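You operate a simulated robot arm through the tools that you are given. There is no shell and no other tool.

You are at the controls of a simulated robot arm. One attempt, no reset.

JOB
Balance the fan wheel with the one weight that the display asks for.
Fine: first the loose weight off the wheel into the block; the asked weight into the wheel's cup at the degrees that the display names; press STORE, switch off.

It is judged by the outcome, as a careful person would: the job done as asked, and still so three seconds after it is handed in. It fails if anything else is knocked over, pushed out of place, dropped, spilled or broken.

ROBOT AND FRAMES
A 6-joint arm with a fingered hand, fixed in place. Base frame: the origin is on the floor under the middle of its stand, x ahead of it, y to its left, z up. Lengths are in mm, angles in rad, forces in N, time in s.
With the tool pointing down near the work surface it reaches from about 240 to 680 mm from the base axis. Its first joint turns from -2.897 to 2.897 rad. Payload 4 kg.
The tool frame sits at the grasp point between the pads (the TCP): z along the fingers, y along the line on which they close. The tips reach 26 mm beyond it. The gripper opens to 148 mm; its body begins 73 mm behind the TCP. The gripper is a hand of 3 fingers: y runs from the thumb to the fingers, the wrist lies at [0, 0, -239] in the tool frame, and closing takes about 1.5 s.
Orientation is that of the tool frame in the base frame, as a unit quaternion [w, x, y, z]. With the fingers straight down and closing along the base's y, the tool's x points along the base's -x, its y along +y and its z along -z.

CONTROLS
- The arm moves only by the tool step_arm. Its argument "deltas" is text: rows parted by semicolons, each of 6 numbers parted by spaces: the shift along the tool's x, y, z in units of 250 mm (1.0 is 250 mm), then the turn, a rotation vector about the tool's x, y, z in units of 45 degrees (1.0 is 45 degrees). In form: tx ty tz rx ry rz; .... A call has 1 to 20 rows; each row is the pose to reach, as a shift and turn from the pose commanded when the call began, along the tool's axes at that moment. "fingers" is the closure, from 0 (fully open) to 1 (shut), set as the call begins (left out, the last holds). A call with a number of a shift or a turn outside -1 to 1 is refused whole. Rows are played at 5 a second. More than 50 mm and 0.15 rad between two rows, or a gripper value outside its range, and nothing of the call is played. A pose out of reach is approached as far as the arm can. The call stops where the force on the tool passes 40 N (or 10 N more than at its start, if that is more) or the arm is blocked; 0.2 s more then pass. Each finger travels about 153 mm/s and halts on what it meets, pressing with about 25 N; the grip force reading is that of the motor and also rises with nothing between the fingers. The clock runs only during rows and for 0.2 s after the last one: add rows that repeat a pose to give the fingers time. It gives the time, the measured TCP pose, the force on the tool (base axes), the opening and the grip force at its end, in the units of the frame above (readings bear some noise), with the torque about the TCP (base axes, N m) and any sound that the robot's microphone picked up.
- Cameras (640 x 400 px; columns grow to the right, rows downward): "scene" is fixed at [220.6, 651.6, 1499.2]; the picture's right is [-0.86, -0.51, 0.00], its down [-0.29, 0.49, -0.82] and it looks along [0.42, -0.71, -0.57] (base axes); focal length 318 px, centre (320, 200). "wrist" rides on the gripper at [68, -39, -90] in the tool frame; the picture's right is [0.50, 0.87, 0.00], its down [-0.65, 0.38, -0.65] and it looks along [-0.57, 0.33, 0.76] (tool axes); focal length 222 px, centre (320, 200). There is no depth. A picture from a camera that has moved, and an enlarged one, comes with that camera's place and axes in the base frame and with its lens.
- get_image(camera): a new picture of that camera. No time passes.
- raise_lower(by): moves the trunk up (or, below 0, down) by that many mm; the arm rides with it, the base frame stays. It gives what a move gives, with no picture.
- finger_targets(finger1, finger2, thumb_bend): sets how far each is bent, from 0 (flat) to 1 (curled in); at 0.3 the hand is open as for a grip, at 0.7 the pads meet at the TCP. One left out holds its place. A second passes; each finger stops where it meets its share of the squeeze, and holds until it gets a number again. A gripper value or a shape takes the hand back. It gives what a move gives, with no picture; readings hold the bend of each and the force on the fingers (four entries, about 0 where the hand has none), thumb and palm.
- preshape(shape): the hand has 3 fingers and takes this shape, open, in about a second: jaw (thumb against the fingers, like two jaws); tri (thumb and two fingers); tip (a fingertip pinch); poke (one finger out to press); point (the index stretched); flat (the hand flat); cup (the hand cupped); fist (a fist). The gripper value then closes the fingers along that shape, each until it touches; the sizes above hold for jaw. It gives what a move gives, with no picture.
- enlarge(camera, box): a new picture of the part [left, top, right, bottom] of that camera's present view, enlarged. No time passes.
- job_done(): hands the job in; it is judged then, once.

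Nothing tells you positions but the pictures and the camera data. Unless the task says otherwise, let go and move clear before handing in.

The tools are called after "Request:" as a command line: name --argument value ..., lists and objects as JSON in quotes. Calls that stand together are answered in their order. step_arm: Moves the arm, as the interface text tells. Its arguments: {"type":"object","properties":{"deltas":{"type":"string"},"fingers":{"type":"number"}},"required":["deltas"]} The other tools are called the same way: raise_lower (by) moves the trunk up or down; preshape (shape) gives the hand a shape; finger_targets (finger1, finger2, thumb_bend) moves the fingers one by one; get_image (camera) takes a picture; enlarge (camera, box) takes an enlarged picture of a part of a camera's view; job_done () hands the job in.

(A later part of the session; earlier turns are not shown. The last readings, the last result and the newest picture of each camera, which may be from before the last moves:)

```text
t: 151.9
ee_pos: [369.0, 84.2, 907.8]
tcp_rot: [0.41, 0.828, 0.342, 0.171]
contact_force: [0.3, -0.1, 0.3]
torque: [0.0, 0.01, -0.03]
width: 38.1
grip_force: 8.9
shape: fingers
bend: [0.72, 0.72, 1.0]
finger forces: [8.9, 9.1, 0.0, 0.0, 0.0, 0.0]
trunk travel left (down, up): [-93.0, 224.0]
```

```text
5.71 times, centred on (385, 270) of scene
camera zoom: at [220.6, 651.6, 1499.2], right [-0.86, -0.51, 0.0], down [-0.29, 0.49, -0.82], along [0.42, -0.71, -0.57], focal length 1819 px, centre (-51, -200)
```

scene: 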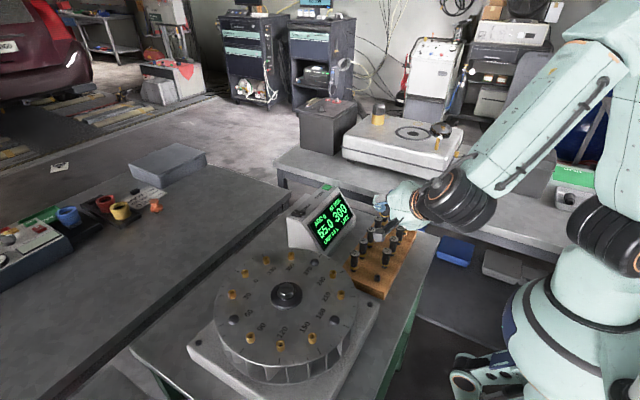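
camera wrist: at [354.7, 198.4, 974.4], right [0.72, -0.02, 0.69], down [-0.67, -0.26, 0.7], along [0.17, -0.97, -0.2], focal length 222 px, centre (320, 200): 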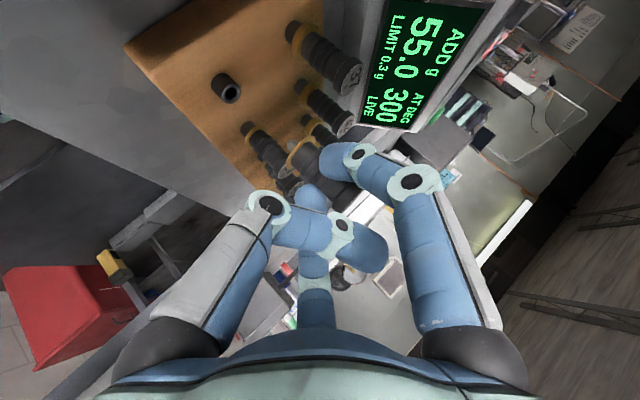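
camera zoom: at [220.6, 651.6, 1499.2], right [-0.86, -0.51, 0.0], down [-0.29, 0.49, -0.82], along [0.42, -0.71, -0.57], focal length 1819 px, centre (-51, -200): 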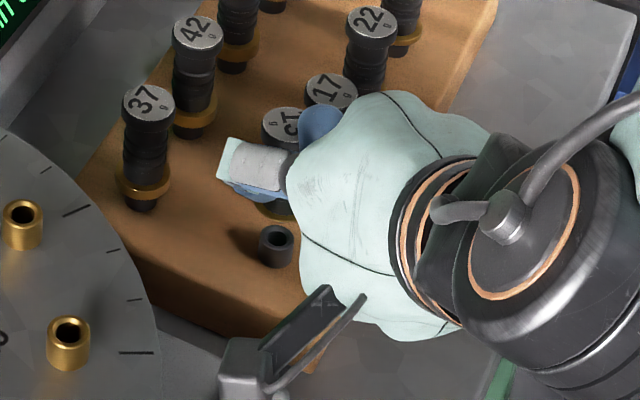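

Pin and tube line up within about a millimetre in both views. I'll lower another 14 mm so the pin tip is just above the tube and check again.

Request:
raise_lower --by -14

Request:
enlarge --camera "wrist" --box '[260, 100, 360, 190]'

Request:
enlarge --camera "scene" --box '[365, 245, 405, 295]'

```text
t: 152.5
ee_pos: [368.7, 84.4, 893.6]
tcp_rot: [0.41, 0.828, 0.343, 0.17]
contact_force: [0.3, 0.4, -0.8]
torque: [-0.02, 0.01, 0.01]
width: 38.3
grip_force: 8.8
shape: fingers
bend: [0.72, 0.72, 1.0]
finger forces: [8.8, 9.1, 0.0, 0.0, 0.0, 0.1]
trunk travel left (down, up): [-79.0, 238.0]
```

```text
4.44 times, centred on (310, 145) of wrist
camera zoom: at [350.0, 199.6, 918.3], right [0.72, -0.02, 0.69], down [-0.67, -0.26, 0.7], along [0.17, -0.97, -0.2], focal length 987 px, centre (364, 444)
```

zoom: 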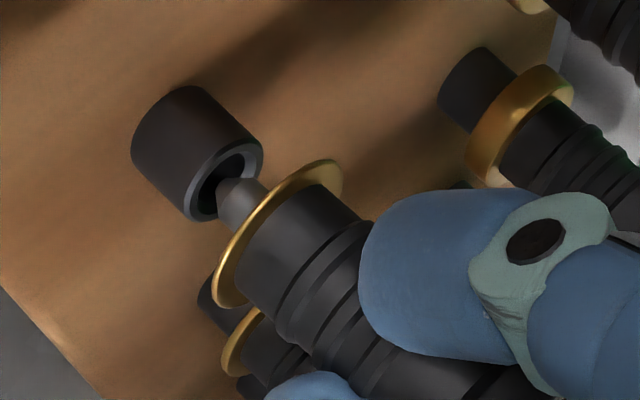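

```text
8.00 times, centred on (385, 270) of scene
camera zoom: at [220.6, 651.6, 1499.2], right [-0.86, -0.51, 0.0], down [-0.29, 0.49, -0.82], along [0.42, -0.71, -0.57], focal length 2547 px, centre (-200, -360)
```

zoom: 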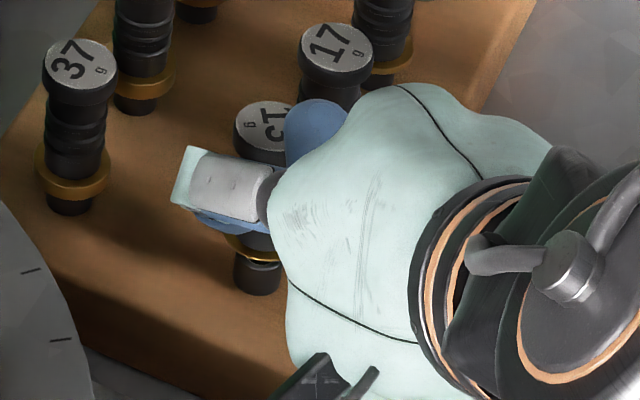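

The pin is lined up with the tube opening along the tube's axis. I'll lower 6 mm in small arm steps while watching the forces.

Request:
step_arm --deltas "0 -0.0048 0.0036 0 0 0; 0 -0.0096 0.0073 0 0 0; 0 -0.0143 0.0109 0 0 0; 0 -0.0191 0.0145 0 0 0; 0 -0.0191 0.0145 0 0 0"

Request:
enlarge --camera "wrist" --box '[260, 100, 360, 190]'

Request:
enlarge --camera "scene" --box '[365, 245, 405, 295]'

```text
t: 153.7
ee_pos: [368.7, 84.0, 886.9]
tcp_rot: [0.409, 0.828, 0.343, 0.17]
contact_force: [-0.6, -0.2, 3.3]
torque: [-0.06, -0.07, 0.02]
width: 37.2
grip_force: 8.0
shape: fingers
bend: [0.72, 0.72, 1.0]
finger forces: [8.4, 8.6, 0.0, 0.1, 0.0, 0.1]
trunk travel left (down, up): [-79.0, 238.0]
```

```text
4.44 times, centred on (310, 145) of wrist
camera zoom: at [349.7, 199.6, 912.5], right [0.72, -0.02, 0.69], down [-0.67, -0.26, 0.7], along [0.17, -0.97, -0.2], focal length 987 px, centre (364, 444)
```

zoom: 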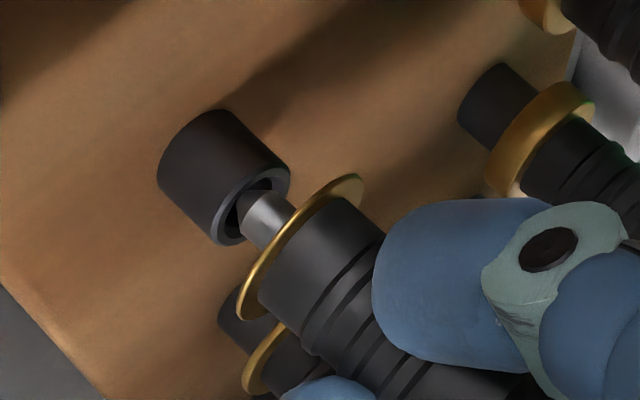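

```text
8.00 times, centred on (385, 270) of scene
camera zoom: at [220.6, 651.6, 1499.2], right [-0.86, -0.51, 0.0], down [-0.29, 0.49, -0.82], along [0.42, -0.71, -0.57], focal length 2547 px, centre (-200, -360)
```

zoom: 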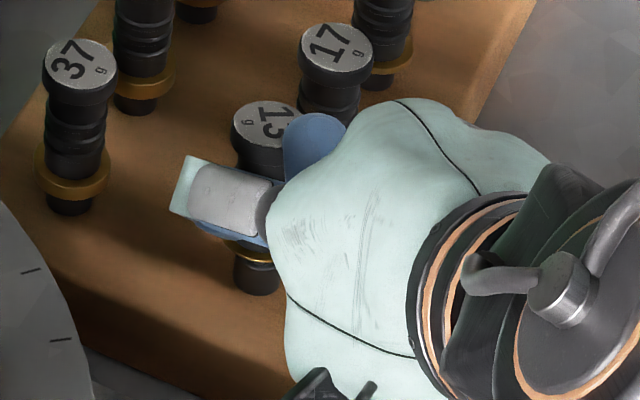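

The pin met the tube's rim (about 3 N) instead of dropping in. I'll raise 6 mm and re-check alignment carefully.

Request:
step_arm --deltas "0 0.0096 -0.0073 0 0 0; 0 0.0191 -0.0145 0 0 0; 0 0.0191 -0.0145 0 0 0"

Request:
enlarge --camera "wrist" --box '[260, 100, 360, 190]'

Request:
enlarge --camera "scene" --box '[372, 255, 400, 285]'

```text
t: 154.5
ee_pos: [367.9, 85.4, 892.8]
tcp_rot: [0.41, 0.828, 0.342, 0.17]
contact_force: [0.5, -0.4, 0.7]
torque: [0.02, 0.03, 0.0]
width: 37.6
grip_force: 8.0
shape: fingers
bend: [0.73, 0.73, 1.0]
finger forces: [8.1, 8.1, 0.0, 0.0, 0.0, 0.1]
trunk travel left (down, up): [-79.0, 238.0]
```

```text
4.44 times, centred on (310, 145) of wrist
camera zoom: at [349.8, 199.6, 918.3], right [0.72, -0.02, 0.69], down [-0.67, -0.26, 0.7], along [0.17, -0.97, -0.2], focal length 987 px, centre (364, 444)
```

zoom: 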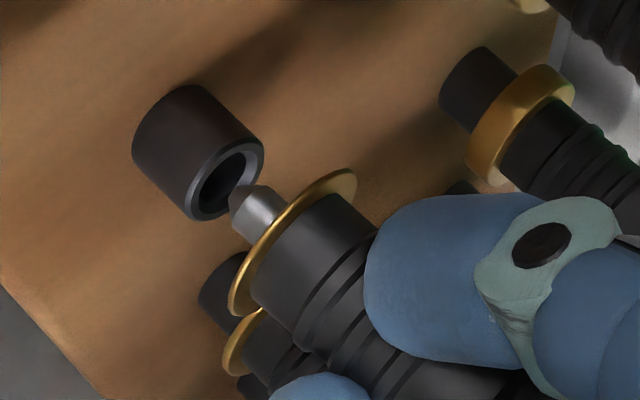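

```text
13.33 times, centred on (386, 270) of scene
camera zoom: at [220.6, 651.6, 1499.2], right [-0.86, -0.51, 0.0], down [-0.29, 0.49, -0.82], along [0.42, -0.71, -0.57], focal length 4245 px, centre (-560, -733)
```

zoom: 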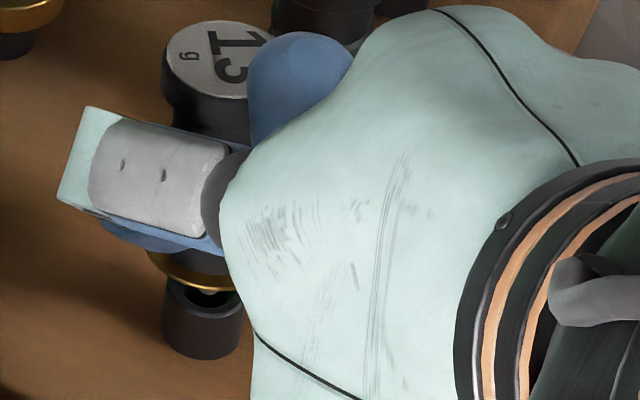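

From the two views the pin seems to be about 4 mm short in +y (the direction the wrist camera can't judge). I'll shift +4 mm in y and re-check.

Request:
step_arm --deltas "0.0048 -0.0039 -0.0052 0 0 0; 0.0096 -0.0079 -0.0104 0 0 0; 0.0096 -0.0079 -0.0104 0 0 0"

Request:
enlarge --camera "wrist" --box '[260, 100, 360, 190]'

Request:
enlarge --camera "scene" --box '[372, 255, 400, 285]'

```text
t: 155.3
ee_pos: [367.7, 88.4, 894.0]
tcp_rot: [0.409, 0.828, 0.343, 0.17]
contact_force: [-0.2, 0.1, -0.8]
torque: [0.0, -0.01, -0.01]
width: 37.7
grip_force: 8.1
shape: fingers
bend: [0.73, 0.73, 1.0]
finger forces: [8.1, 8.1, 0.0, 0.0, 0.0, 0.0]
trunk travel left (down, up): [-79.0, 238.0]
```

```text
4.44 times, centred on (310, 145) of wrist
camera zoom: at [349.7, 203.8, 918.5], right [0.72, -0.02, 0.69], down [-0.67, -0.26, 0.7], along [0.17, -0.97, -0.2], focal length 987 px, centre (364, 444)
```

zoom: 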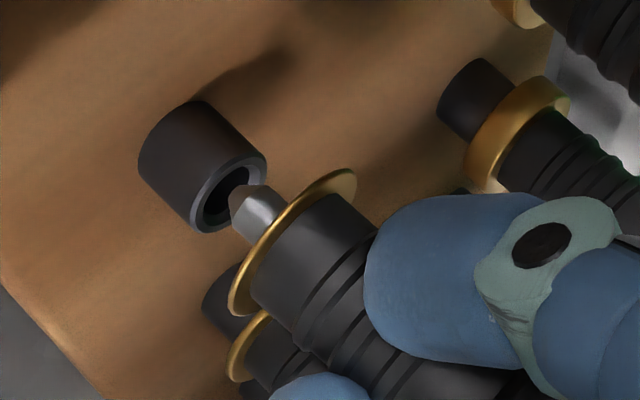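

```text
13.33 times, centred on (386, 270) of scene
camera zoom: at [220.6, 651.6, 1499.2], right [-0.86, -0.51, 0.0], down [-0.29, 0.49, -0.82], along [0.42, -0.71, -0.57], focal length 4245 px, centre (-560, -733)
```

zoom: 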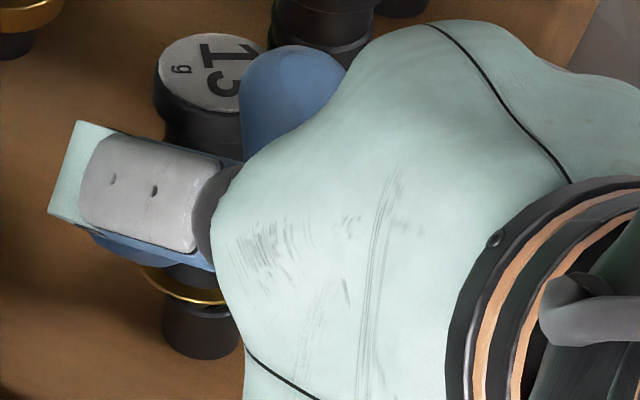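

In the scene view the flange is now centered over the tube; the wrist view suggests about 1 mm too far +x. I'll nudge −1 mm in x, +0.6 mm in y and try lowering gently.

Request:
step_arm --deltas "-0.0011 -0.0027 -0.0036 0 0 0; -0.0011 -0.0027 -0.0036 0 0 0"

Request:
step_arm --deltas "0 -0.0032 0.0024 0 0 0; 0 -0.0064 0.0048 0 0 0; 0 -0.0096 0.0073 0 0 0; 0 -0.0096 0.0073 0 0 0"

Request:
enlarge --camera "wrist" --box '[260, 100, 360, 190]'

Request:
enlarge --camera "scene" --box '[372, 255, 400, 285]'

```text
t: 155.9
ee_pos: [368.0, 89.4, 892.9]
tcp_rot: [0.41, 0.828, 0.342, 0.171]
contact_force: [0.0, -0.7, -0.2]
torque: [0.0, -0.01, -0.01]
width: 37.7
grip_force: 8.3
shape: fingers
bend: [0.73, 0.73, 1.0]
finger forces: [8.1, 8.1, 0.0, 0.0, 0.1, 0.1]
trunk travel left (down, up): [-79.0, 238.0]
```

```text
t: 156.9
ee_pos: [368.2, 89.5, 889.1]
tcp_rot: [0.41, 0.828, 0.343, 0.171]
contact_force: [0.0, -0.8, -0.4]
torque: [0.05, -0.06, -0.01]
width: 37.4
grip_force: 8.2
shape: fingers
bend: [0.73, 0.73, 1.0]
finger forces: [8.0, 8.0, 0.1, 0.0, 0.0, 0.0]
trunk travel left (down, up): [-79.0, 238.0]
```

```text
4.44 times, centred on (310, 145) of wrist
camera zoom: at [349.2, 204.7, 915.2], right [0.72, -0.02, 0.69], down [-0.67, -0.26, 0.7], along [0.17, -0.97, -0.2], focal length 987 px, centre (364, 444)
```

zoom: 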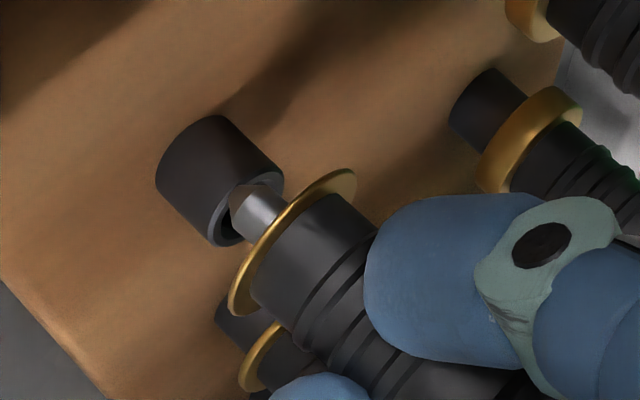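

```text
13.33 times, centred on (386, 270) of scene
camera zoom: at [220.6, 651.6, 1499.2], right [-0.86, -0.51, 0.0], down [-0.29, 0.49, -0.82], along [0.42, -0.71, -0.57], focal length 4245 px, centre (-560, -733)
```

zoom: 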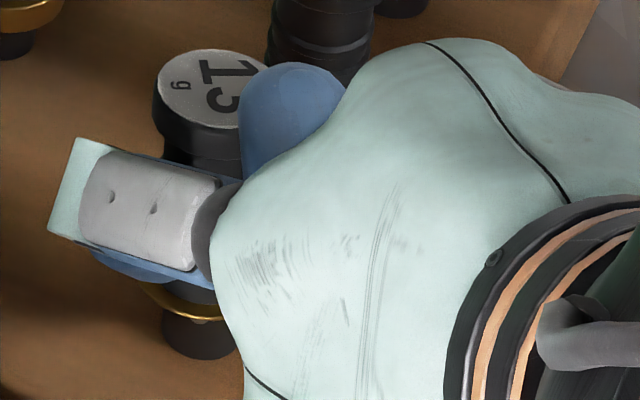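

No contact force yet. I'll zoom tightly to see whether the pin is entering the hole or passing in front of it.

Request:
enlarge --camera "wrist" --box '[272, 122, 312, 162]'

Request:
enlarge --camera "scene" --box '[378, 266, 394, 284]'

```text
10.00 times, centred on (292, 142) of wrist
camera zoom: at [349.2, 204.7, 915.2], right [0.72, -0.02, 0.69], down [-0.67, -0.26, 0.7], along [0.17, -0.97, -0.2], focal length 2221 px, centre (600, 780)
```

zoom: 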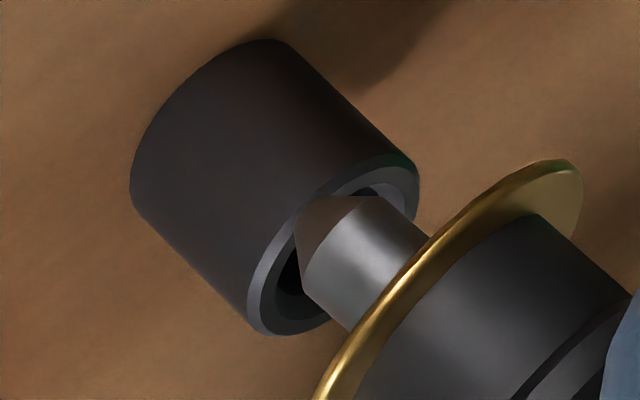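

```text
16.00 times, centred on (386, 275) of scene
camera zoom: at [220.6, 651.6, 1499.2], right [-0.86, -0.51, 0.0], down [-0.29, 0.49, -0.82], along [0.42, -0.71, -0.57], focal length 5094 px, centre (-736, -1000)
```

zoom: 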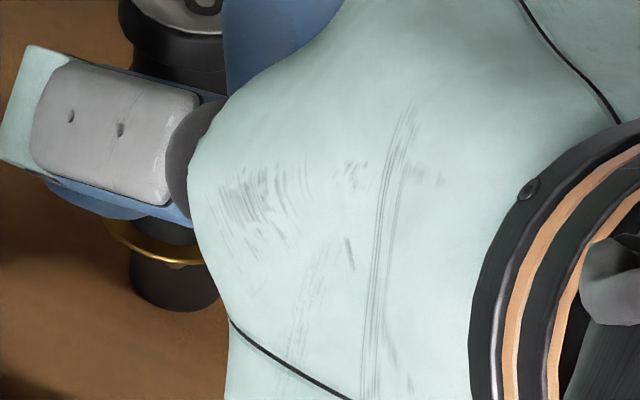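

The tight zoom shows the pin passing in front of the near rim, so my +y shift was too much; the scene view misled me there. I'll raise 3 mm and move about 5 mm back in −y.

Request:
step_arm --deltas "0 0.0096 -0.0073 0 0 0; -0.0074 0.0141 -0.0015 0 0 0; -0.0147 0.0185 0.0044 0 0 0; -0.0147 0.0185 0.0044 0 0 0"

Request:
enlarge --camera "wrist" --box '[272, 122, 312, 162]'

Request:
enlarge --camera "scene" --box '[372, 255, 400, 285]'

```text
t: 157.9
ee_pos: [367.5, 82.6, 892.7]
tcp_rot: [0.41, 0.828, 0.343, 0.171]
contact_force: [0.7, 0.6, -0.4]
torque: [-0.05, 0.01, 0.02]
width: 37.6
grip_force: 8.1
shape: fingers
bend: [0.73, 0.73, 1.0]
finger forces: [8.1, 8.2, 0.1, 0.0, 0.1, 0.0]
trunk travel left (down, up): [-79.0, 238.0]
```

```text
10.00 times, centred on (292, 142) of wrist
camera zoom: at [348.6, 198.8, 917.7], right [0.72, -0.02, 0.69], down [-0.67, -0.26, 0.7], along [0.17, -0.97, -0.2], focal length 2221 px, centre (600, 780)
```

zoom: 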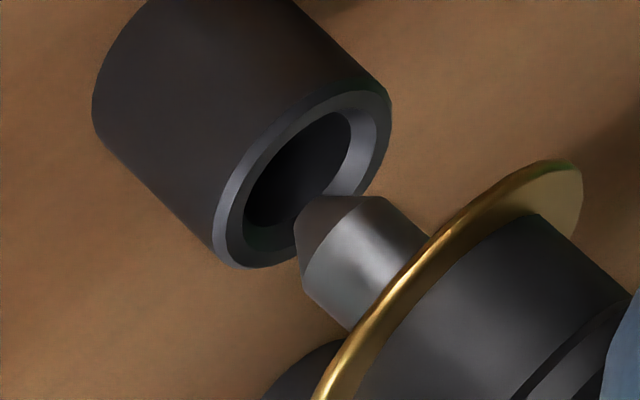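

```text
13.33 times, centred on (386, 270) of scene
camera zoom: at [220.6, 651.6, 1499.2], right [-0.86, -0.51, 0.0], down [-0.29, 0.49, -0.82], along [0.42, -0.71, -0.57], focal length 4245 px, centre (-560, -733)
```

zoom: 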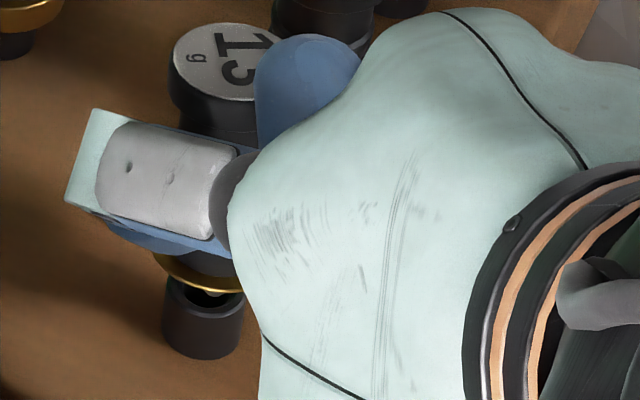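

Now I have a clear view: the pin is above the tube, about 1 mm to the −x side. I'll shift +1 mm in x, lower 2 mm and look again.

Request:
step_arm --deltas "0.0028 0.0017 0.0023 0 0 0; 0.0028 -0.0015 0.0047 0 0 0; 0.0028 -0.0047 0.0071 0 0 0; 0.0028 -0.0047 0.0071 0 0 0"

Request:
enlarge --camera "wrist" --box '[272, 122, 312, 162]'

```text
t: 158.9
ee_pos: [368.5, 84.0, 890.7]
tcp_rot: [0.41, 0.828, 0.343, 0.17]
contact_force: [0.2, -0.9, 0.8]
torque: [0.02, 0.0, -0.02]
width: 37.3
grip_force: 8.4
shape: fingers
bend: [0.73, 0.73, 1.0]
finger forces: [8.2, 8.2, 0.0, 0.0, 0.0, 0.0]
trunk travel left (down, up): [-79.0, 238.0]
```

```text
10.00 times, centred on (292, 142) of wrist
camera zoom: at [349.9, 199.0, 916.0], right [0.72, -0.02, 0.69], down [-0.67, -0.26, 0.7], along [0.17, -0.97, -0.2], focal length 2221 px, centre (600, 780)
```

zoom: 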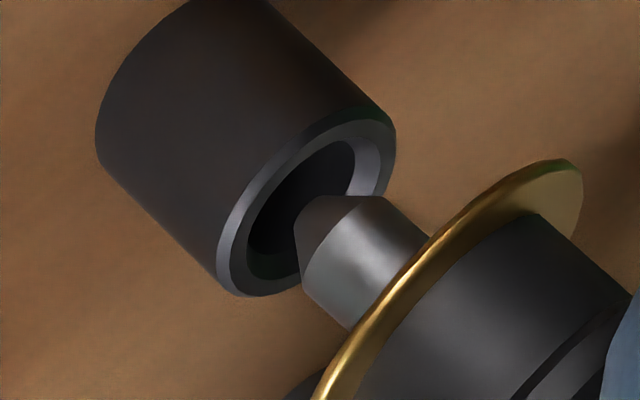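

Request:
step_arm --deltas "0.0008 -0.0029 0.0031 0 0 0; 0.0008 -0.0045 0.0043 0 0 0; 0.0008 -0.0045 0.0043 0 0 0"

Request:
enlarge --camera "wrist" --box '[272, 122, 312, 162]'

Request:
enlarge --camera "scene" --box '[378, 266, 394, 284]'

```text
t: 159.7
ee_pos: [367.7, 82.8, 889.1]
tcp_rot: [0.41, 0.828, 0.343, 0.171]
contact_force: [0.2, -0.1, 0.5]
torque: [-0.03, -0.01, -0.03]
width: 37.6
grip_force: 7.9
shape: fingers
bend: [0.73, 0.73, 1.0]
finger forces: [8.1, 8.2, 0.0, 0.0, 0.0, 0.0]
trunk travel left (down, up): [-79.0, 238.0]
```

```text
10.00 times, centred on (292, 142) of wrist
camera zoom: at [350.1, 198.7, 914.7], right [0.72, -0.02, 0.69], down [-0.67, -0.26, 0.7], along [0.17, -0.97, -0.2], focal length 2221 px, centre (600, 780)
```

zoom: 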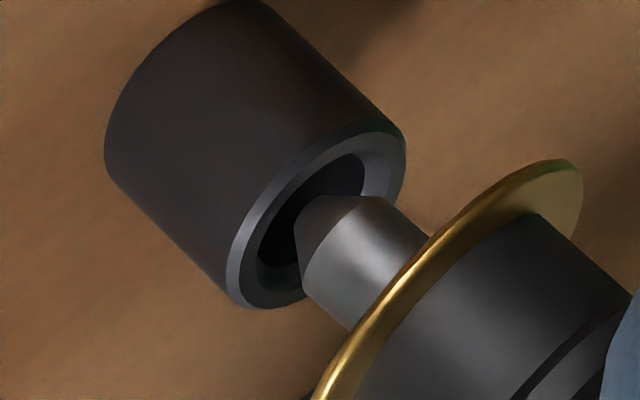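

```text
16.00 times, centred on (386, 275) of scene
camera zoom: at [220.6, 651.6, 1499.2], right [-0.86, -0.51, 0.0], down [-0.29, 0.49, -0.82], along [0.42, -0.71, -0.57], focal length 5094 px, centre (-736, -1000)
```

zoom: 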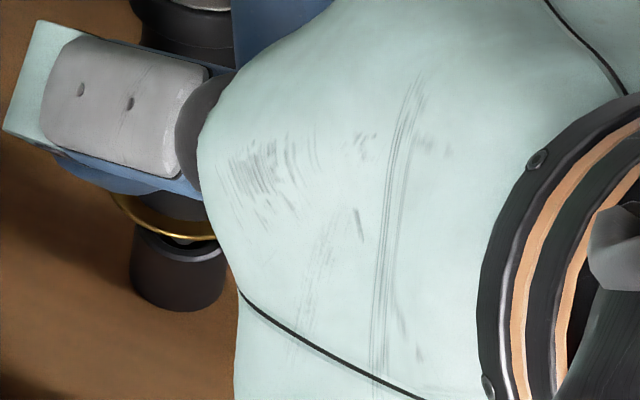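

Well centered in this view and no contact. I'll keep lowering in small steps.

Request:
step_arm --deltas "0 -0.0032 0.0024 0 0 0; 0 -0.0064 0.0048 0 0 0; 0 -0.0064 0.0048 0 0 0"

Request:
enlarge --camera "wrist" --box '[272, 122, 312, 162]'

```text
t: 160.5
ee_pos: [368.2, 82.5, 887.7]
tcp_rot: [0.41, 0.828, 0.342, 0.17]
contact_force: [0.1, -0.9, 4.9]
torque: [-0.08, -0.08, 0.03]
width: 37.4
grip_force: 9.3
shape: fingers
bend: [0.73, 0.73, 1.0]
finger forces: [9.3, 9.4, 0.1, 0.1, 0.0, 0.0]
trunk travel left (down, up): [-79.0, 238.0]
```

```text
10.00 times, centred on (292, 142) of wrist
camera zoom: at [349.5, 198.7, 912.7], right [0.72, -0.02, 0.69], down [-0.67, -0.26, 0.7], along [0.17, -0.97, -0.2], focal length 2221 px, centre (600, 780)
```

zoom: 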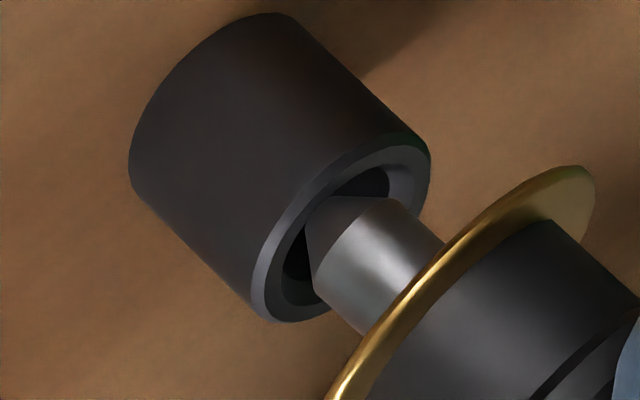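

Now the pin touches the near (+y) rim: tip-to-centre offset implies about 3 mm too far in +y. I'll raise 2 mm, shift −3.2 mm in y, and try again.

Request:
step_arm --deltas "0 0.0064 -0.0048 0 0 0; -0.0041 0.0094 -0.0009 0 0 0; -0.0082 0.0124 0.0031 0 0 0; -0.0082 0.0124 0.0031 0 0 0"

Request:
enlarge --camera "wrist" --box '[272, 122, 312, 162]'

Request:
enlarge --camera "scene" --box '[372, 255, 400, 285]'

```text
t: 161.5
ee_pos: [367.8, 81.6, 890.3]
tcp_rot: [0.41, 0.828, 0.342, 0.171]
contact_force: [0.3, -0.9, 0.0]
torque: [-0.01, -0.02, -0.03]
width: 37.2
grip_force: 8.7
shape: fingers
bend: [0.73, 0.73, 1.0]
finger forces: [8.2, 8.1, 0.0, 0.1, 0.1, 0.0]
trunk travel left (down, up): [-79.0, 238.0]
```

```text
10.00 times, centred on (292, 142) of wrist
camera zoom: at [350.0, 196.1, 914.7], right [0.72, -0.02, 0.69], down [-0.67, -0.26, 0.7], along [0.17, -0.97, -0.2], focal length 2221 px, centre (600, 780)
```

zoom: 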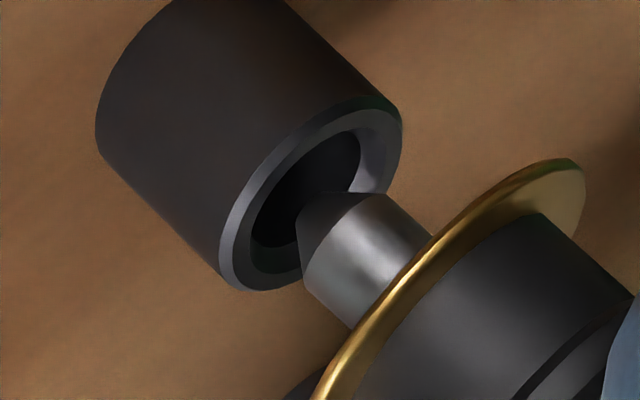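

```text
13.33 times, centred on (386, 270) of scene
camera zoom: at [220.6, 651.6, 1499.2], right [-0.86, -0.51, 0.0], down [-0.29, 0.49, -0.82], along [0.42, -0.71, -0.57], focal length 4245 px, centre (-560, -733)
```

zoom: 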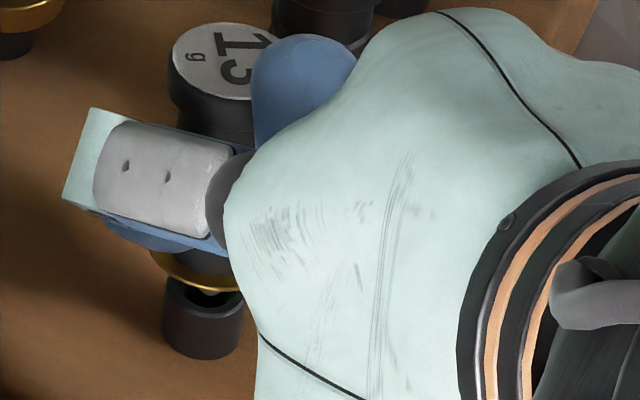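

Better. I'll nudge +0.6 mm in x and −0.5 mm in y, and lower again in small steps.

Request:
step_arm --deltas "0.0003 0.0019 0.0025 0 0 0; 0.0003 -0.0013 0.0049 0 0 0; 0.0003 -0.0045 0.0073 0 0 0; 0.0003 -0.0045 0.0073 0 0 0"

Request:
enlarge --camera "wrist" --box '[272, 122, 312, 162]'

```text
t: 162.5
ee_pos: [368.6, 78.2, 887.9]
tcp_rot: [0.41, 0.828, 0.342, 0.17]
contact_force: [0.4, 0.4, 0.4]
torque: [-0.02, -0.01, -0.01]
width: 37.7
grip_force: 8.6
shape: fingers
bend: [0.73, 0.73, 1.0]
finger forces: [8.2, 8.2, 0.0, 0.0, 0.0, 0.0]
trunk travel left (down, up): [-79.0, 238.0]
```

```text
10.00 times, centred on (292, 142) of wrist
camera zoom: at [350.6, 194.8, 912.5], right [0.72, -0.02, 0.69], down [-0.67, -0.26, 0.7], along [0.17, -0.97, -0.2], focal length 2221 px, centre (600, 780)
```

zoom: 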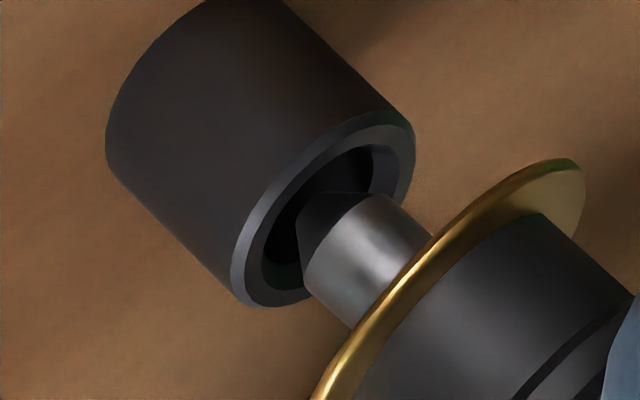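

No contact at the height where it touched before, and the tip looks shaded inside the mouth. I'll continue down.

Request:
step_arm --deltas "0 -0.0032 0.0024 0 0 0; 0 -0.0064 0.0048 0 0 0; 0 -0.0064 0.0048 0 0 0"

Request:
enlarge --camera "wrist" --box '[272, 122, 312, 162]'

```text
t: 163.3
ee_pos: [370.0, 80.2, 885.0]
tcp_rot: [0.41, 0.828, 0.343, 0.17]
contact_force: [0.1, -0.1, 1.1]
torque: [-0.04, 0.02, -0.03]
width: 37.5
grip_force: 8.3
shape: fingers
bend: [0.73, 0.73, 1.0]
finger forces: [8.2, 8.3, 0.1, 0.0, 0.0, 0.0]
trunk travel left (down, up): [-79.0, 238.0]
```

```text
10.00 times, centred on (292, 142) of wrist
camera zoom: at [350.8, 194.8, 910.5], right [0.72, -0.02, 0.69], down [-0.67, -0.26, 0.7], along [0.17, -0.97, -0.2], focal length 2221 px, centre (600, 780)
```

zoom: 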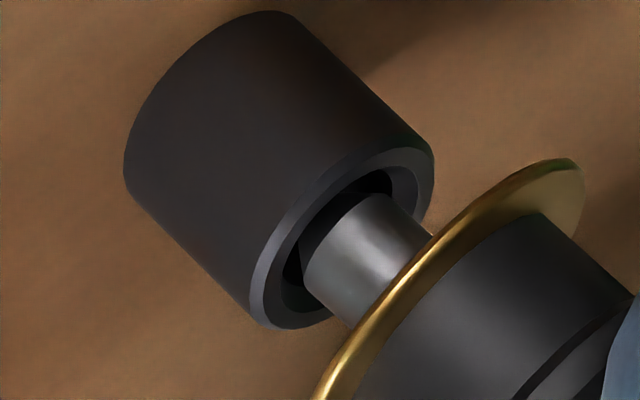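

The pin is entering the tube (the near rim now hides its tip). I'll continue lowering.

Request:
step_arm --deltas "0 -0.0032 0.0024 0 0 0; 0 -0.0064 0.0048 0 0 0; 0 -0.0096 0.0073 0 0 0; 0 -0.0096 0.0073 0 0 0"

Request:
enlarge --camera "wrist" --box '[272, 122, 312, 162]'

```text
t: 164.3
ee_pos: [368.7, 80.7, 882.3]
tcp_rot: [0.41, 0.828, 0.342, 0.171]
contact_force: [-0.2, -0.4, -0.5]
torque: [0.01, -0.01, 0.0]
width: 37.4
grip_force: 8.4
shape: fingers
bend: [0.73, 0.73, 1.0]
finger forces: [8.2, 8.2, 0.0, 0.0, 0.0, 0.0]
trunk travel left (down, up): [-79.0, 238.0]
```

```text
10.00 times, centred on (292, 142) of wrist
camera zoom: at [350.9, 195.3, 907.2], right [0.72, -0.02, 0.69], down [-0.67, -0.26, 0.7], along [0.17, -0.97, -0.2], focal length 2221 px, centre (600, 780)
```

zoom: 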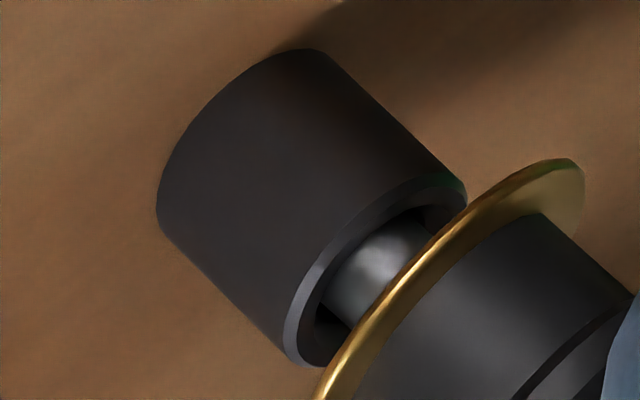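

Sliding in cleanly with no resistance. I'll lower 3 mm more and then feel for the flange seating.

Request:
step_arm --deltas "0 -0.0032 0.0024 0 0 0; 0 -0.0064 0.0048 0 0 0; 0 -0.0096 0.0073 0 0 0; 0 -0.0096 0.0073 0 0 0"

Request:
step_arm --deltas "0 -0.0032 0.0024 0 0 0; 0 -0.0064 0.0048 0 0 0; 0 -0.0064 0.0048 0 0 0"

Request:
enlarge --camera "wrist" --box '[272, 122, 312, 162]'

```text
t: 165.3
ee_pos: [369.2, 80.0, 880.1]
tcp_rot: [0.41, 0.828, 0.343, 0.171]
contact_force: [0.0, 0.0, 0.8]
torque: [0.0, -0.02, -0.01]
width: 37.3
grip_force: 8.2
shape: fingers
bend: [0.73, 0.73, 1.0]
finger forces: [8.1, 8.2, 0.1, 0.0, 0.2, 0.0]
trunk travel left (down, up): [-79.0, 238.0]
```

```text
t: 166.1
ee_pos: [369.1, 80.5, 878.9]
tcp_rot: [0.41, 0.829, 0.342, 0.17]
contact_force: [-1.5, 0.7, 6.5]
torque: [-0.09, -0.13, 0.05]
width: 37.4
grip_force: 10.1
shape: fingers
bend: [0.73, 0.73, 1.0]
finger forces: [10.1, 9.6, 0.0, 0.1, 0.0, 0.1]
trunk travel left (down, up): [-79.0, 238.0]
```

```text
10.00 times, centred on (292, 142) of wrist
camera zoom: at [350.3, 195.6, 903.0], right [0.72, -0.02, 0.69], down [-0.67, -0.26, 0.7], along [0.17, -0.97, -0.2], focal length 2221 px, centre (600, 780)
```

zoom: 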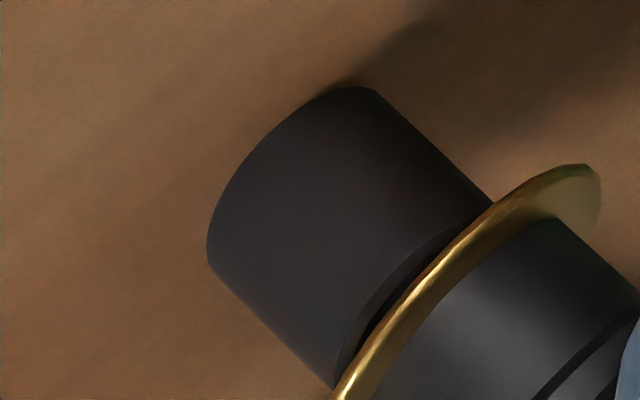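

The flange is seated on the tube (6.5 N push-back). I'll open fingers 1 and 2 and back away along the hand's axis.

Request:
finger_targets --finger1 0.54 --finger2 0.54 --thumb_bend 1.0

Request:
enlarge --camera "wrist" --box '[240, 90, 440, 250]'

Request:
enlarge --camera "scene" --box '[360, 240, 410, 300]'

```text
t: 167.1
ee_pos: [368.5, 80.5, 878.5]
tcp_rot: [0.41, 0.828, 0.343, 0.17]
contact_force: [0.4, -0.3, -0.2]
torque: [0.0, -0.01, 0.03]
width: 45.8
grip_force: 0.1
shape: fingers
bend: [0.54, 0.54, 1.0]
finger forces: [0.0, 0.0, 0.0, 0.0, 0.0, 0.0]
trunk travel left (down, up): [-79.0, 238.0]
```

```text
2.50 times, centred on (340, 170) of wrist
camera zoom: at [350.5, 195.5, 902.8], right [0.72, -0.02, 0.69], down [-0.67, -0.26, 0.7], along [0.17, -0.97, -0.2], focal length 555 px, centre (270, 275)
```

zoom: 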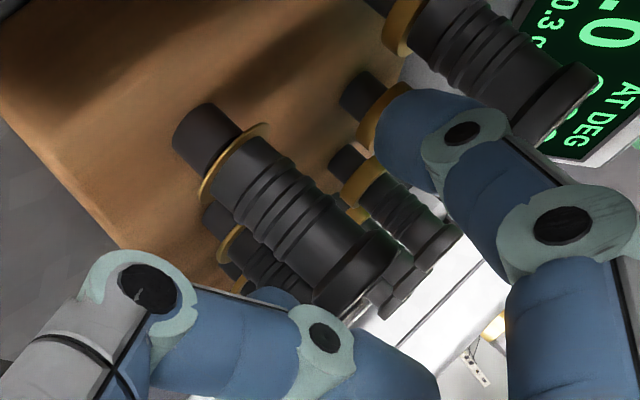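

```text
6.67 times, centred on (385, 270) of scene
camera zoom: at [220.6, 651.6, 1499.2], right [-0.86, -0.51, 0.0], down [-0.29, 0.49, -0.82], along [0.42, -0.71, -0.57], focal length 2123 px, centre (-113, -267)
```

zoom: 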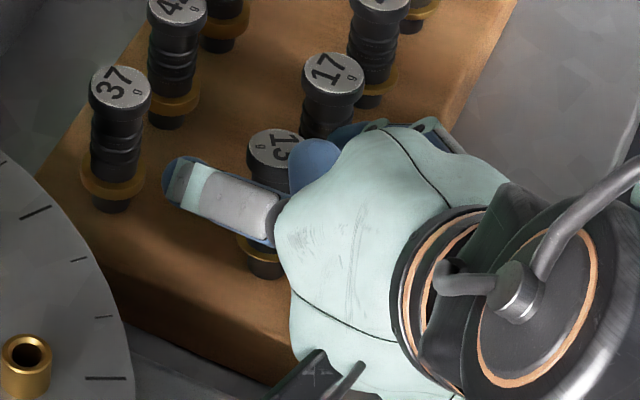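

The 13 g weight stands seated in its tube. I'll back the hand away along its own axis.

Request:
step_arm --deltas "0 0 -0.02 0 0 0; 0 0 -0.05 0 0 0; 0 0 -0.09 0 0 0; 0 0 -0.13 0 0 0; 0 0 -0.17 0 0 0; 0 0 -0.22 0 0 0; 0 0 -0.28 0 0 0; 0 0 -0.34 0 0 0; 0 0 -0.4 0 0 0"

Request:
get_image --camera "wrist"

Request:
enlarge --camera "scene" --box '[330, 200, 430, 310]'

```text
t: 169.1
ee_pos: [314.1, 136.0, 938.2]
tcp_rot: [0.41, 0.828, 0.343, 0.171]
contact_force: [0.1, -0.8, 0.9]
torque: [-0.05, 0.01, 0.02]
width: 45.9
grip_force: 0.0
shape: fingers
bend: [0.54, 0.54, 1.0]
finger forces: [0.0, 0.0, 0.0, 0.0, 0.0, 0.1]
trunk travel left (down, up): [-79.0, 238.0]
```

```text
taken
camera wrist: at [294.7, 251.4, 963.9], right [0.72, -0.02, 0.69], down [-0.67, -0.26, 0.7], along [0.17, -0.97, -0.2], focal length 222 px, centre (320, 200)
```

wrist: 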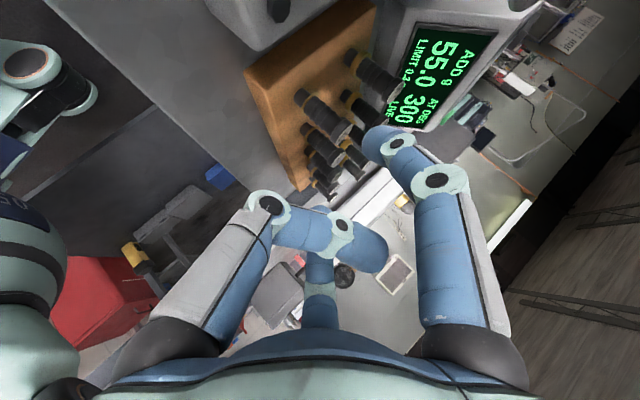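

```text
3.64 times, centred on (380, 255) of scene
camera zoom: at [220.6, 651.6, 1499.2], right [-0.86, -0.51, 0.0], down [-0.29, 0.49, -0.82], along [0.42, -0.71, -0.57], focal length 1158 px, centre (102, 0)
```

zoom: 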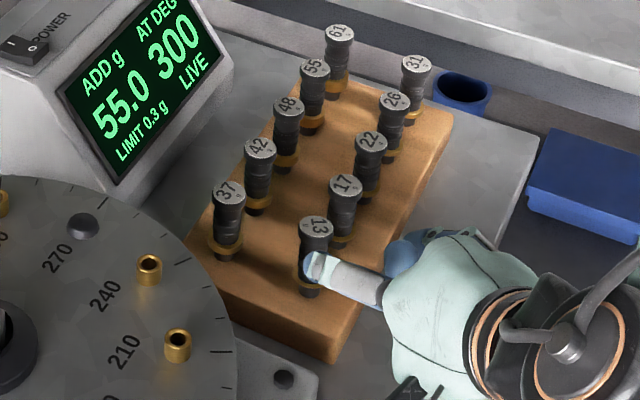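

The 13 g weight is back in the block, and the display still reads 55.0 g at 300. I'll raise the trunk, straighten the hand to vertical, and open it for a top grasp of the 55 g weight.

Request:
raise_lower --by 190

Request:
step_arm --deltas "0 0 0 0.1043 0.0022 0.002; 0 0 0 0.2086 0.0044 0.0041; 0 0 0 0.3129 0.0067 0.0061; 0 0 0 0.4171 0.0089 0.0081; 0 0 0 0.5214 0.0111 0.0102; 0 0 0 0.6257 0.0133 0.0122"

Request:
step_arm --deltas "0 0 0 0.1043 0.0022 0.002; 0 0 0 0.2086 0.0044 0.0041; 0 0 0 0.3129 0.0067 0.0061; 0 0 0 0.4171 0.0089 0.0081; 0 0 0 0.5214 0.0111 0.0102; 0 0 0 0.6257 0.0133 0.0122; 0 0 0 0.6257 0.0133 0.0122"

Request:
preshape --shape "jaw"

```text
t: 171.2
ee_pos: [312.5, 136.9, 1128.2]
tcp_rot: [0.41, 0.828, 0.343, 0.171]
contact_force: [0.2, -0.1, 0.4]
torque: [0.03, -0.01, -0.03]
width: 45.8
grip_force: 0.1
shape: fingers
bend: [0.54, 0.54, 1.0]
finger forces: [0.0, 0.0, 0.0, 0.0, 0.0, 0.0]
trunk travel left (down, up): [-269.0, 48.0]
```

```text
t: 172.6
ee_pos: [313.0, 136.0, 1127.9]
tcp_rot: [0.193, 0.903, 0.373, 0.088]
contact_force: [0.1, 0.2, 0.5]
torque: [0.01, 0.0, 0.01]
width: 45.7
grip_force: 0.1
shape: fingers
bend: [0.54, 0.54, 1.0]
finger forces: [0.0, 0.0, 0.0, 0.0, 0.0, 0.0]
trunk travel left (down, up): [-269.0, 48.0]
```

```text
t: 174.2
ee_pos: [312.8, 135.6, 1127.4]
tcp_rot: [-0.034, 0.925, 0.378, 0.001]
contact_force: [-0.1, 0.3, -0.5]
torque: [0.0, 0.01, -0.01]
width: 45.9
grip_force: 0.1
shape: fingers
bend: [0.54, 0.54, 1.0]
finger forces: [0.1, 0.0, 0.0, 0.0, 0.0, 0.0]
trunk travel left (down, up): [-269.0, 48.0]
```

```text
t: 175.1
ee_pos: [312.7, 135.6, 1127.8]
tcp_rot: [-0.034, 0.925, 0.379, 0.001]
contact_force: [0.3, -0.3, 0.1]
torque: [0.01, -0.02, 0.02]
width: 147.7
grip_force: 0.0
shape: jaw
bend: [0.3, 0.3, 0.3]
finger forces: [0.0, 0.0, 0.0, 0.0, 0.1, 0.1]
trunk travel left (down, up): [-269.0, 48.0]
```

I'll level the tool exactly vertical and yaw to −30°, so that the three fingers fall between the neighbouring weights.

Request:
step_arm --deltas "0 0 0 -0.0801 -0.0328 0; 0 0 0 -0.0801 -0.0328 0"

Request:
step_arm --deltas "0 0 0 0 0 -0.13; 0 0 0 0 0 -0.26; 0 0 0 0 0 -0.39; 0 0 0 0 0 -0.52; 0 0 0 0 0 -0.65; 0 0 0 0 0 -0.78"

Request:
step_arm --deltas "0 0 0 0 0 -0.13; 0 0 0 0 0 -0.26; 0 0 0 0 0 -0.39; 0 0 0 0 0 -0.52; 0 0 0 0 0 -0.65; 0 0 0 0 0 -0.78"

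Request:
step_arm --deltas "0 0 0 0 0 -0.13; 0 0 0 0 0 -0.26; 0 0 0 0 0 -0.39; 0 0 0 0 0 -0.52; 0 0 0 0 0 -0.65; 0 0 0 0 0 -0.78; 0 0 0 0 0 -0.78"

Request:
get_image --camera "wrist"

Request:
enlarge --camera "scene" --box '[330, 190, 430, 300]'

```text
t: 175.7
ee_pos: [313.1, 135.6, 1128.0]
tcp_rot: [-0.001, 0.925, 0.379, 0.001]
contact_force: [0.3, -0.7, 0.1]
torque: [0.01, 0.03, 0.0]
width: 148.1
grip_force: 0.0
shape: jaw
bend: [0.3, 0.3, 0.3]
finger forces: [0.0, 0.0, 0.0, 0.0, 0.0, 0.0]
trunk travel left (down, up): [-269.0, 48.0]
```

```text
t: 177.1
ee_pos: [313.2, 135.7, 1128.7]
tcp_rot: [-0.001, 0.767, 0.641, 0.0]
contact_force: [-0.2, 0.3, 0.9]
torque: [0.02, 0.0, -0.01]
width: 148.0
grip_force: 0.2
shape: jaw
bend: [0.3, 0.3, 0.3]
finger forces: [0.0, 0.1, 0.0, 0.1, 0.0, 0.0]
trunk travel left (down, up): [-269.0, 48.0]
```

```text
t: 178.5
ee_pos: [312.1, 137.7, 1128.4]
tcp_rot: [0.0, 0.538, 0.843, 0.001]
contact_force: [1.0, 0.0, 0.6]
torque: [-0.02, -0.02, -0.01]
width: 147.9
grip_force: 0.0
shape: jaw
bend: [0.3, 0.3, 0.3]
finger forces: [0.0, 0.1, 0.1, 0.0, 0.1, 0.0]
trunk travel left (down, up): [-269.0, 48.0]
```

```text
t: 180.1
ee_pos: [313.0, 136.8, 1128.0]
tcp_rot: [0.001, 0.259, 0.966, 0.0]
contact_force: [-0.2, -0.4, 0.0]
torque: [0.02, -0.03, -0.02]
width: 147.9
grip_force: 0.1
shape: jaw
bend: [0.3, 0.3, 0.3]
finger forces: [0.0, 0.0, 0.0, 0.0, 0.0, 0.0]
trunk travel left (down, up): [-269.0, 48.0]
```

```text
taken
camera wrist: at [235.9, 136.3, 1219.8], right [0.0, 1.0, 0.0], down [0.76, 0.0, 0.65], along [0.65, 0.0, -0.76], focal length 222 px, centre (320, 200)
```

wrist: 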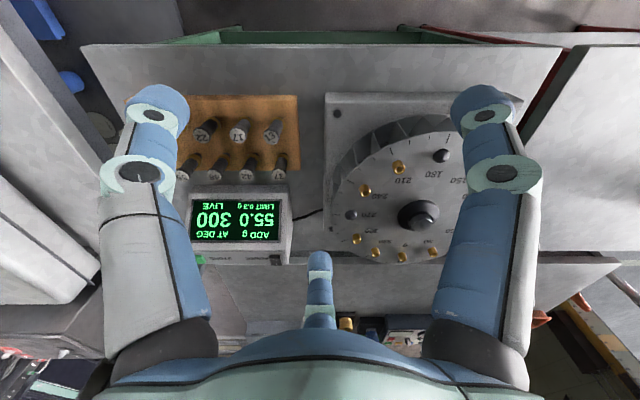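

```text
3.64 times, centred on (380, 245) of scene
camera zoom: at [220.6, 651.6, 1499.2], right [-0.86, -0.51, 0.0], down [-0.29, 0.49, -0.82], along [0.42, -0.71, -0.57], focal length 1158 px, centre (102, 36)
```

zoom: 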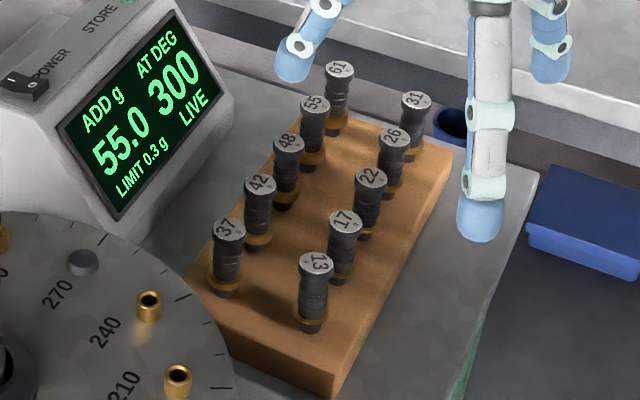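

All ten weights are standing in the block. I'll move the open hand toward the 55 g weight and look at it from the wrist camera on the way.

Request:
step_arm --deltas "-0.085 -0.0479 0.0427 0 0 0; -0.17 -0.0958 0.0853 0 0 0; -0.255 -0.1437 0.128 0 0 0; -0.34 -0.1916 0.1707 0 0 0; -0.425 -0.2395 0.2133 0 0 0; -0.51 -0.2874 0.256 0 0 0; -0.51 -0.2874 0.256 0 0 0"

Request:
get_image --camera "wrist"

Request:
enlarge --camera "wrist" --box '[120, 60, 440, 260]'

```text
t: 181.7
ee_pos: [388.1, 10.5, 1063.7]
tcp_rot: [0.0, 0.26, 0.966, 0.001]
contact_force: [-0.7, 0.3, -0.9]
torque: [-0.01, -0.01, -0.03]
width: 147.8
grip_force: 0.0
shape: jaw
bend: [0.3, 0.3, 0.3]
finger forces: [0.0, 0.1, 0.0, 0.1, 0.0, 0.0]
trunk travel left (down, up): [-269.0, 48.0]
```

```text
taken
camera wrist: at [310.5, 10.9, 1154.4], right [0.0, 1.0, 0.0], down [0.76, 0.0, 0.65], along [0.65, 0.0, -0.76], focal length 222 px, centre (320, 200)
```

wrist: 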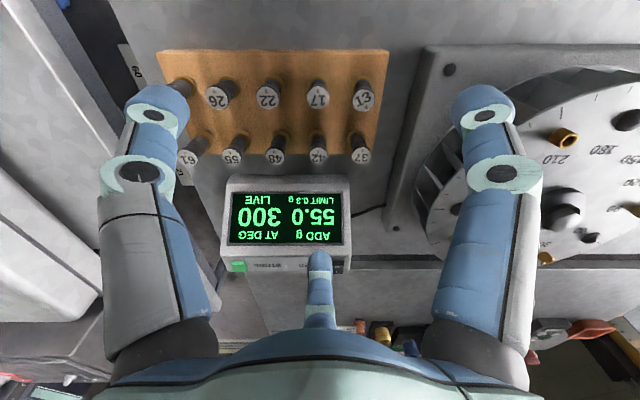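

```text
2.00 times, centred on (280, 160) of wrist
camera zoom: at [310.5, 10.9, 1154.4], right [0.0, 1.0, 0.0], down [0.76, 0.0, 0.65], along [0.65, 0.0, -0.76], focal length 444 px, centre (400, 280)
```

zoom: 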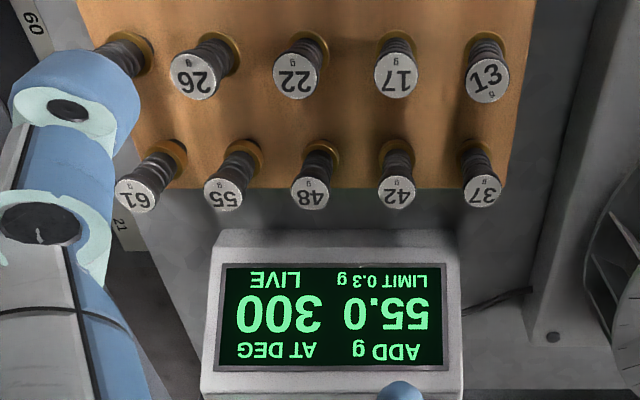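

Clear top view: the 55 g weight's head is at about (461, −107). I'll hover above it and refine.

Request:
step_arm --deltas "-0.0697 -0.0373 0.0593 0 0 0; -0.1393 -0.0746 0.1185 0 0 0; -0.209 -0.1119 0.1778 0 0 0; -0.2786 -0.1493 0.237 0 0 0; -0.3483 -0.1866 0.2963 0 0 0; -0.4179 -0.2239 0.3555 0 0 0; -0.4876 -0.2612 0.4148 0 0 0; -0.4876 -0.2612 0.4148 0 0 0"

Request:
get_image --camera "wrist"

Request:
enlarge --camera "wrist" --box '[220, 60, 420, 200]'

```text
t: 183.5
ee_pos: [460.6, -107.0, 961.4]
tcp_rot: [0.001, 0.26, 0.966, 0.001]
contact_force: [-0.8, 0.5, -0.1]
torque: [0.04, 0.01, -0.02]
width: 147.7
grip_force: 0.0
shape: jaw
bend: [0.3, 0.3, 0.3]
finger forces: [0.0, 0.0, 0.0, 0.0, 0.1, 0.0]
trunk travel left (down, up): [-269.0, 48.0]
```

```text
taken
camera wrist: at [383.6, -107.6, 1052.8], right [0.0, 1.0, 0.0], down [0.76, 0.0, 0.65], along [0.65, 0.0, -0.76], focal length 222 px, centre (320, 200)
```

wrist: 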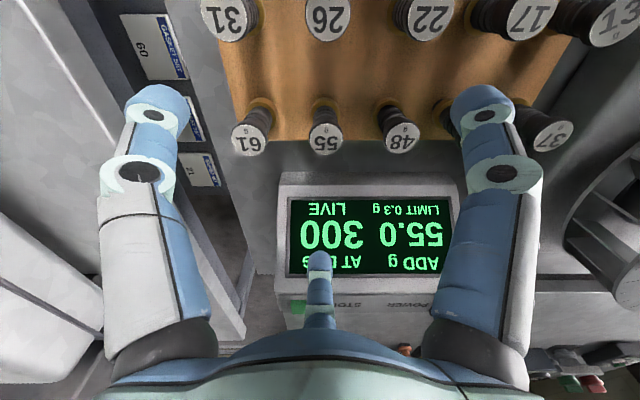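

```text
2.86 times, centred on (320, 130) of wrist
camera zoom: at [383.6, -107.6, 1052.8], right [0.0, 1.0, 0.0], down [0.76, 0.0, 0.65], along [0.65, 0.0, -0.76], focal length 635 px, centre (320, 400)
```

zoom: 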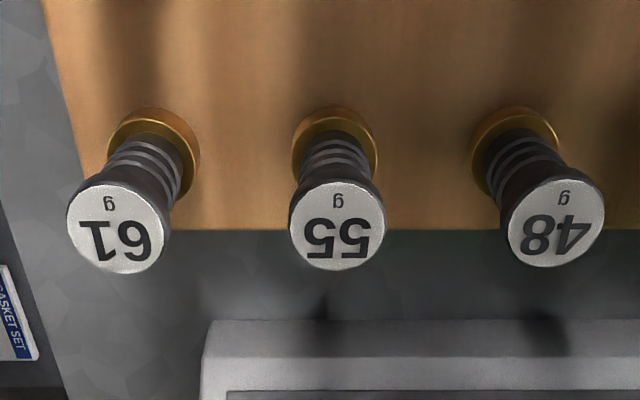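

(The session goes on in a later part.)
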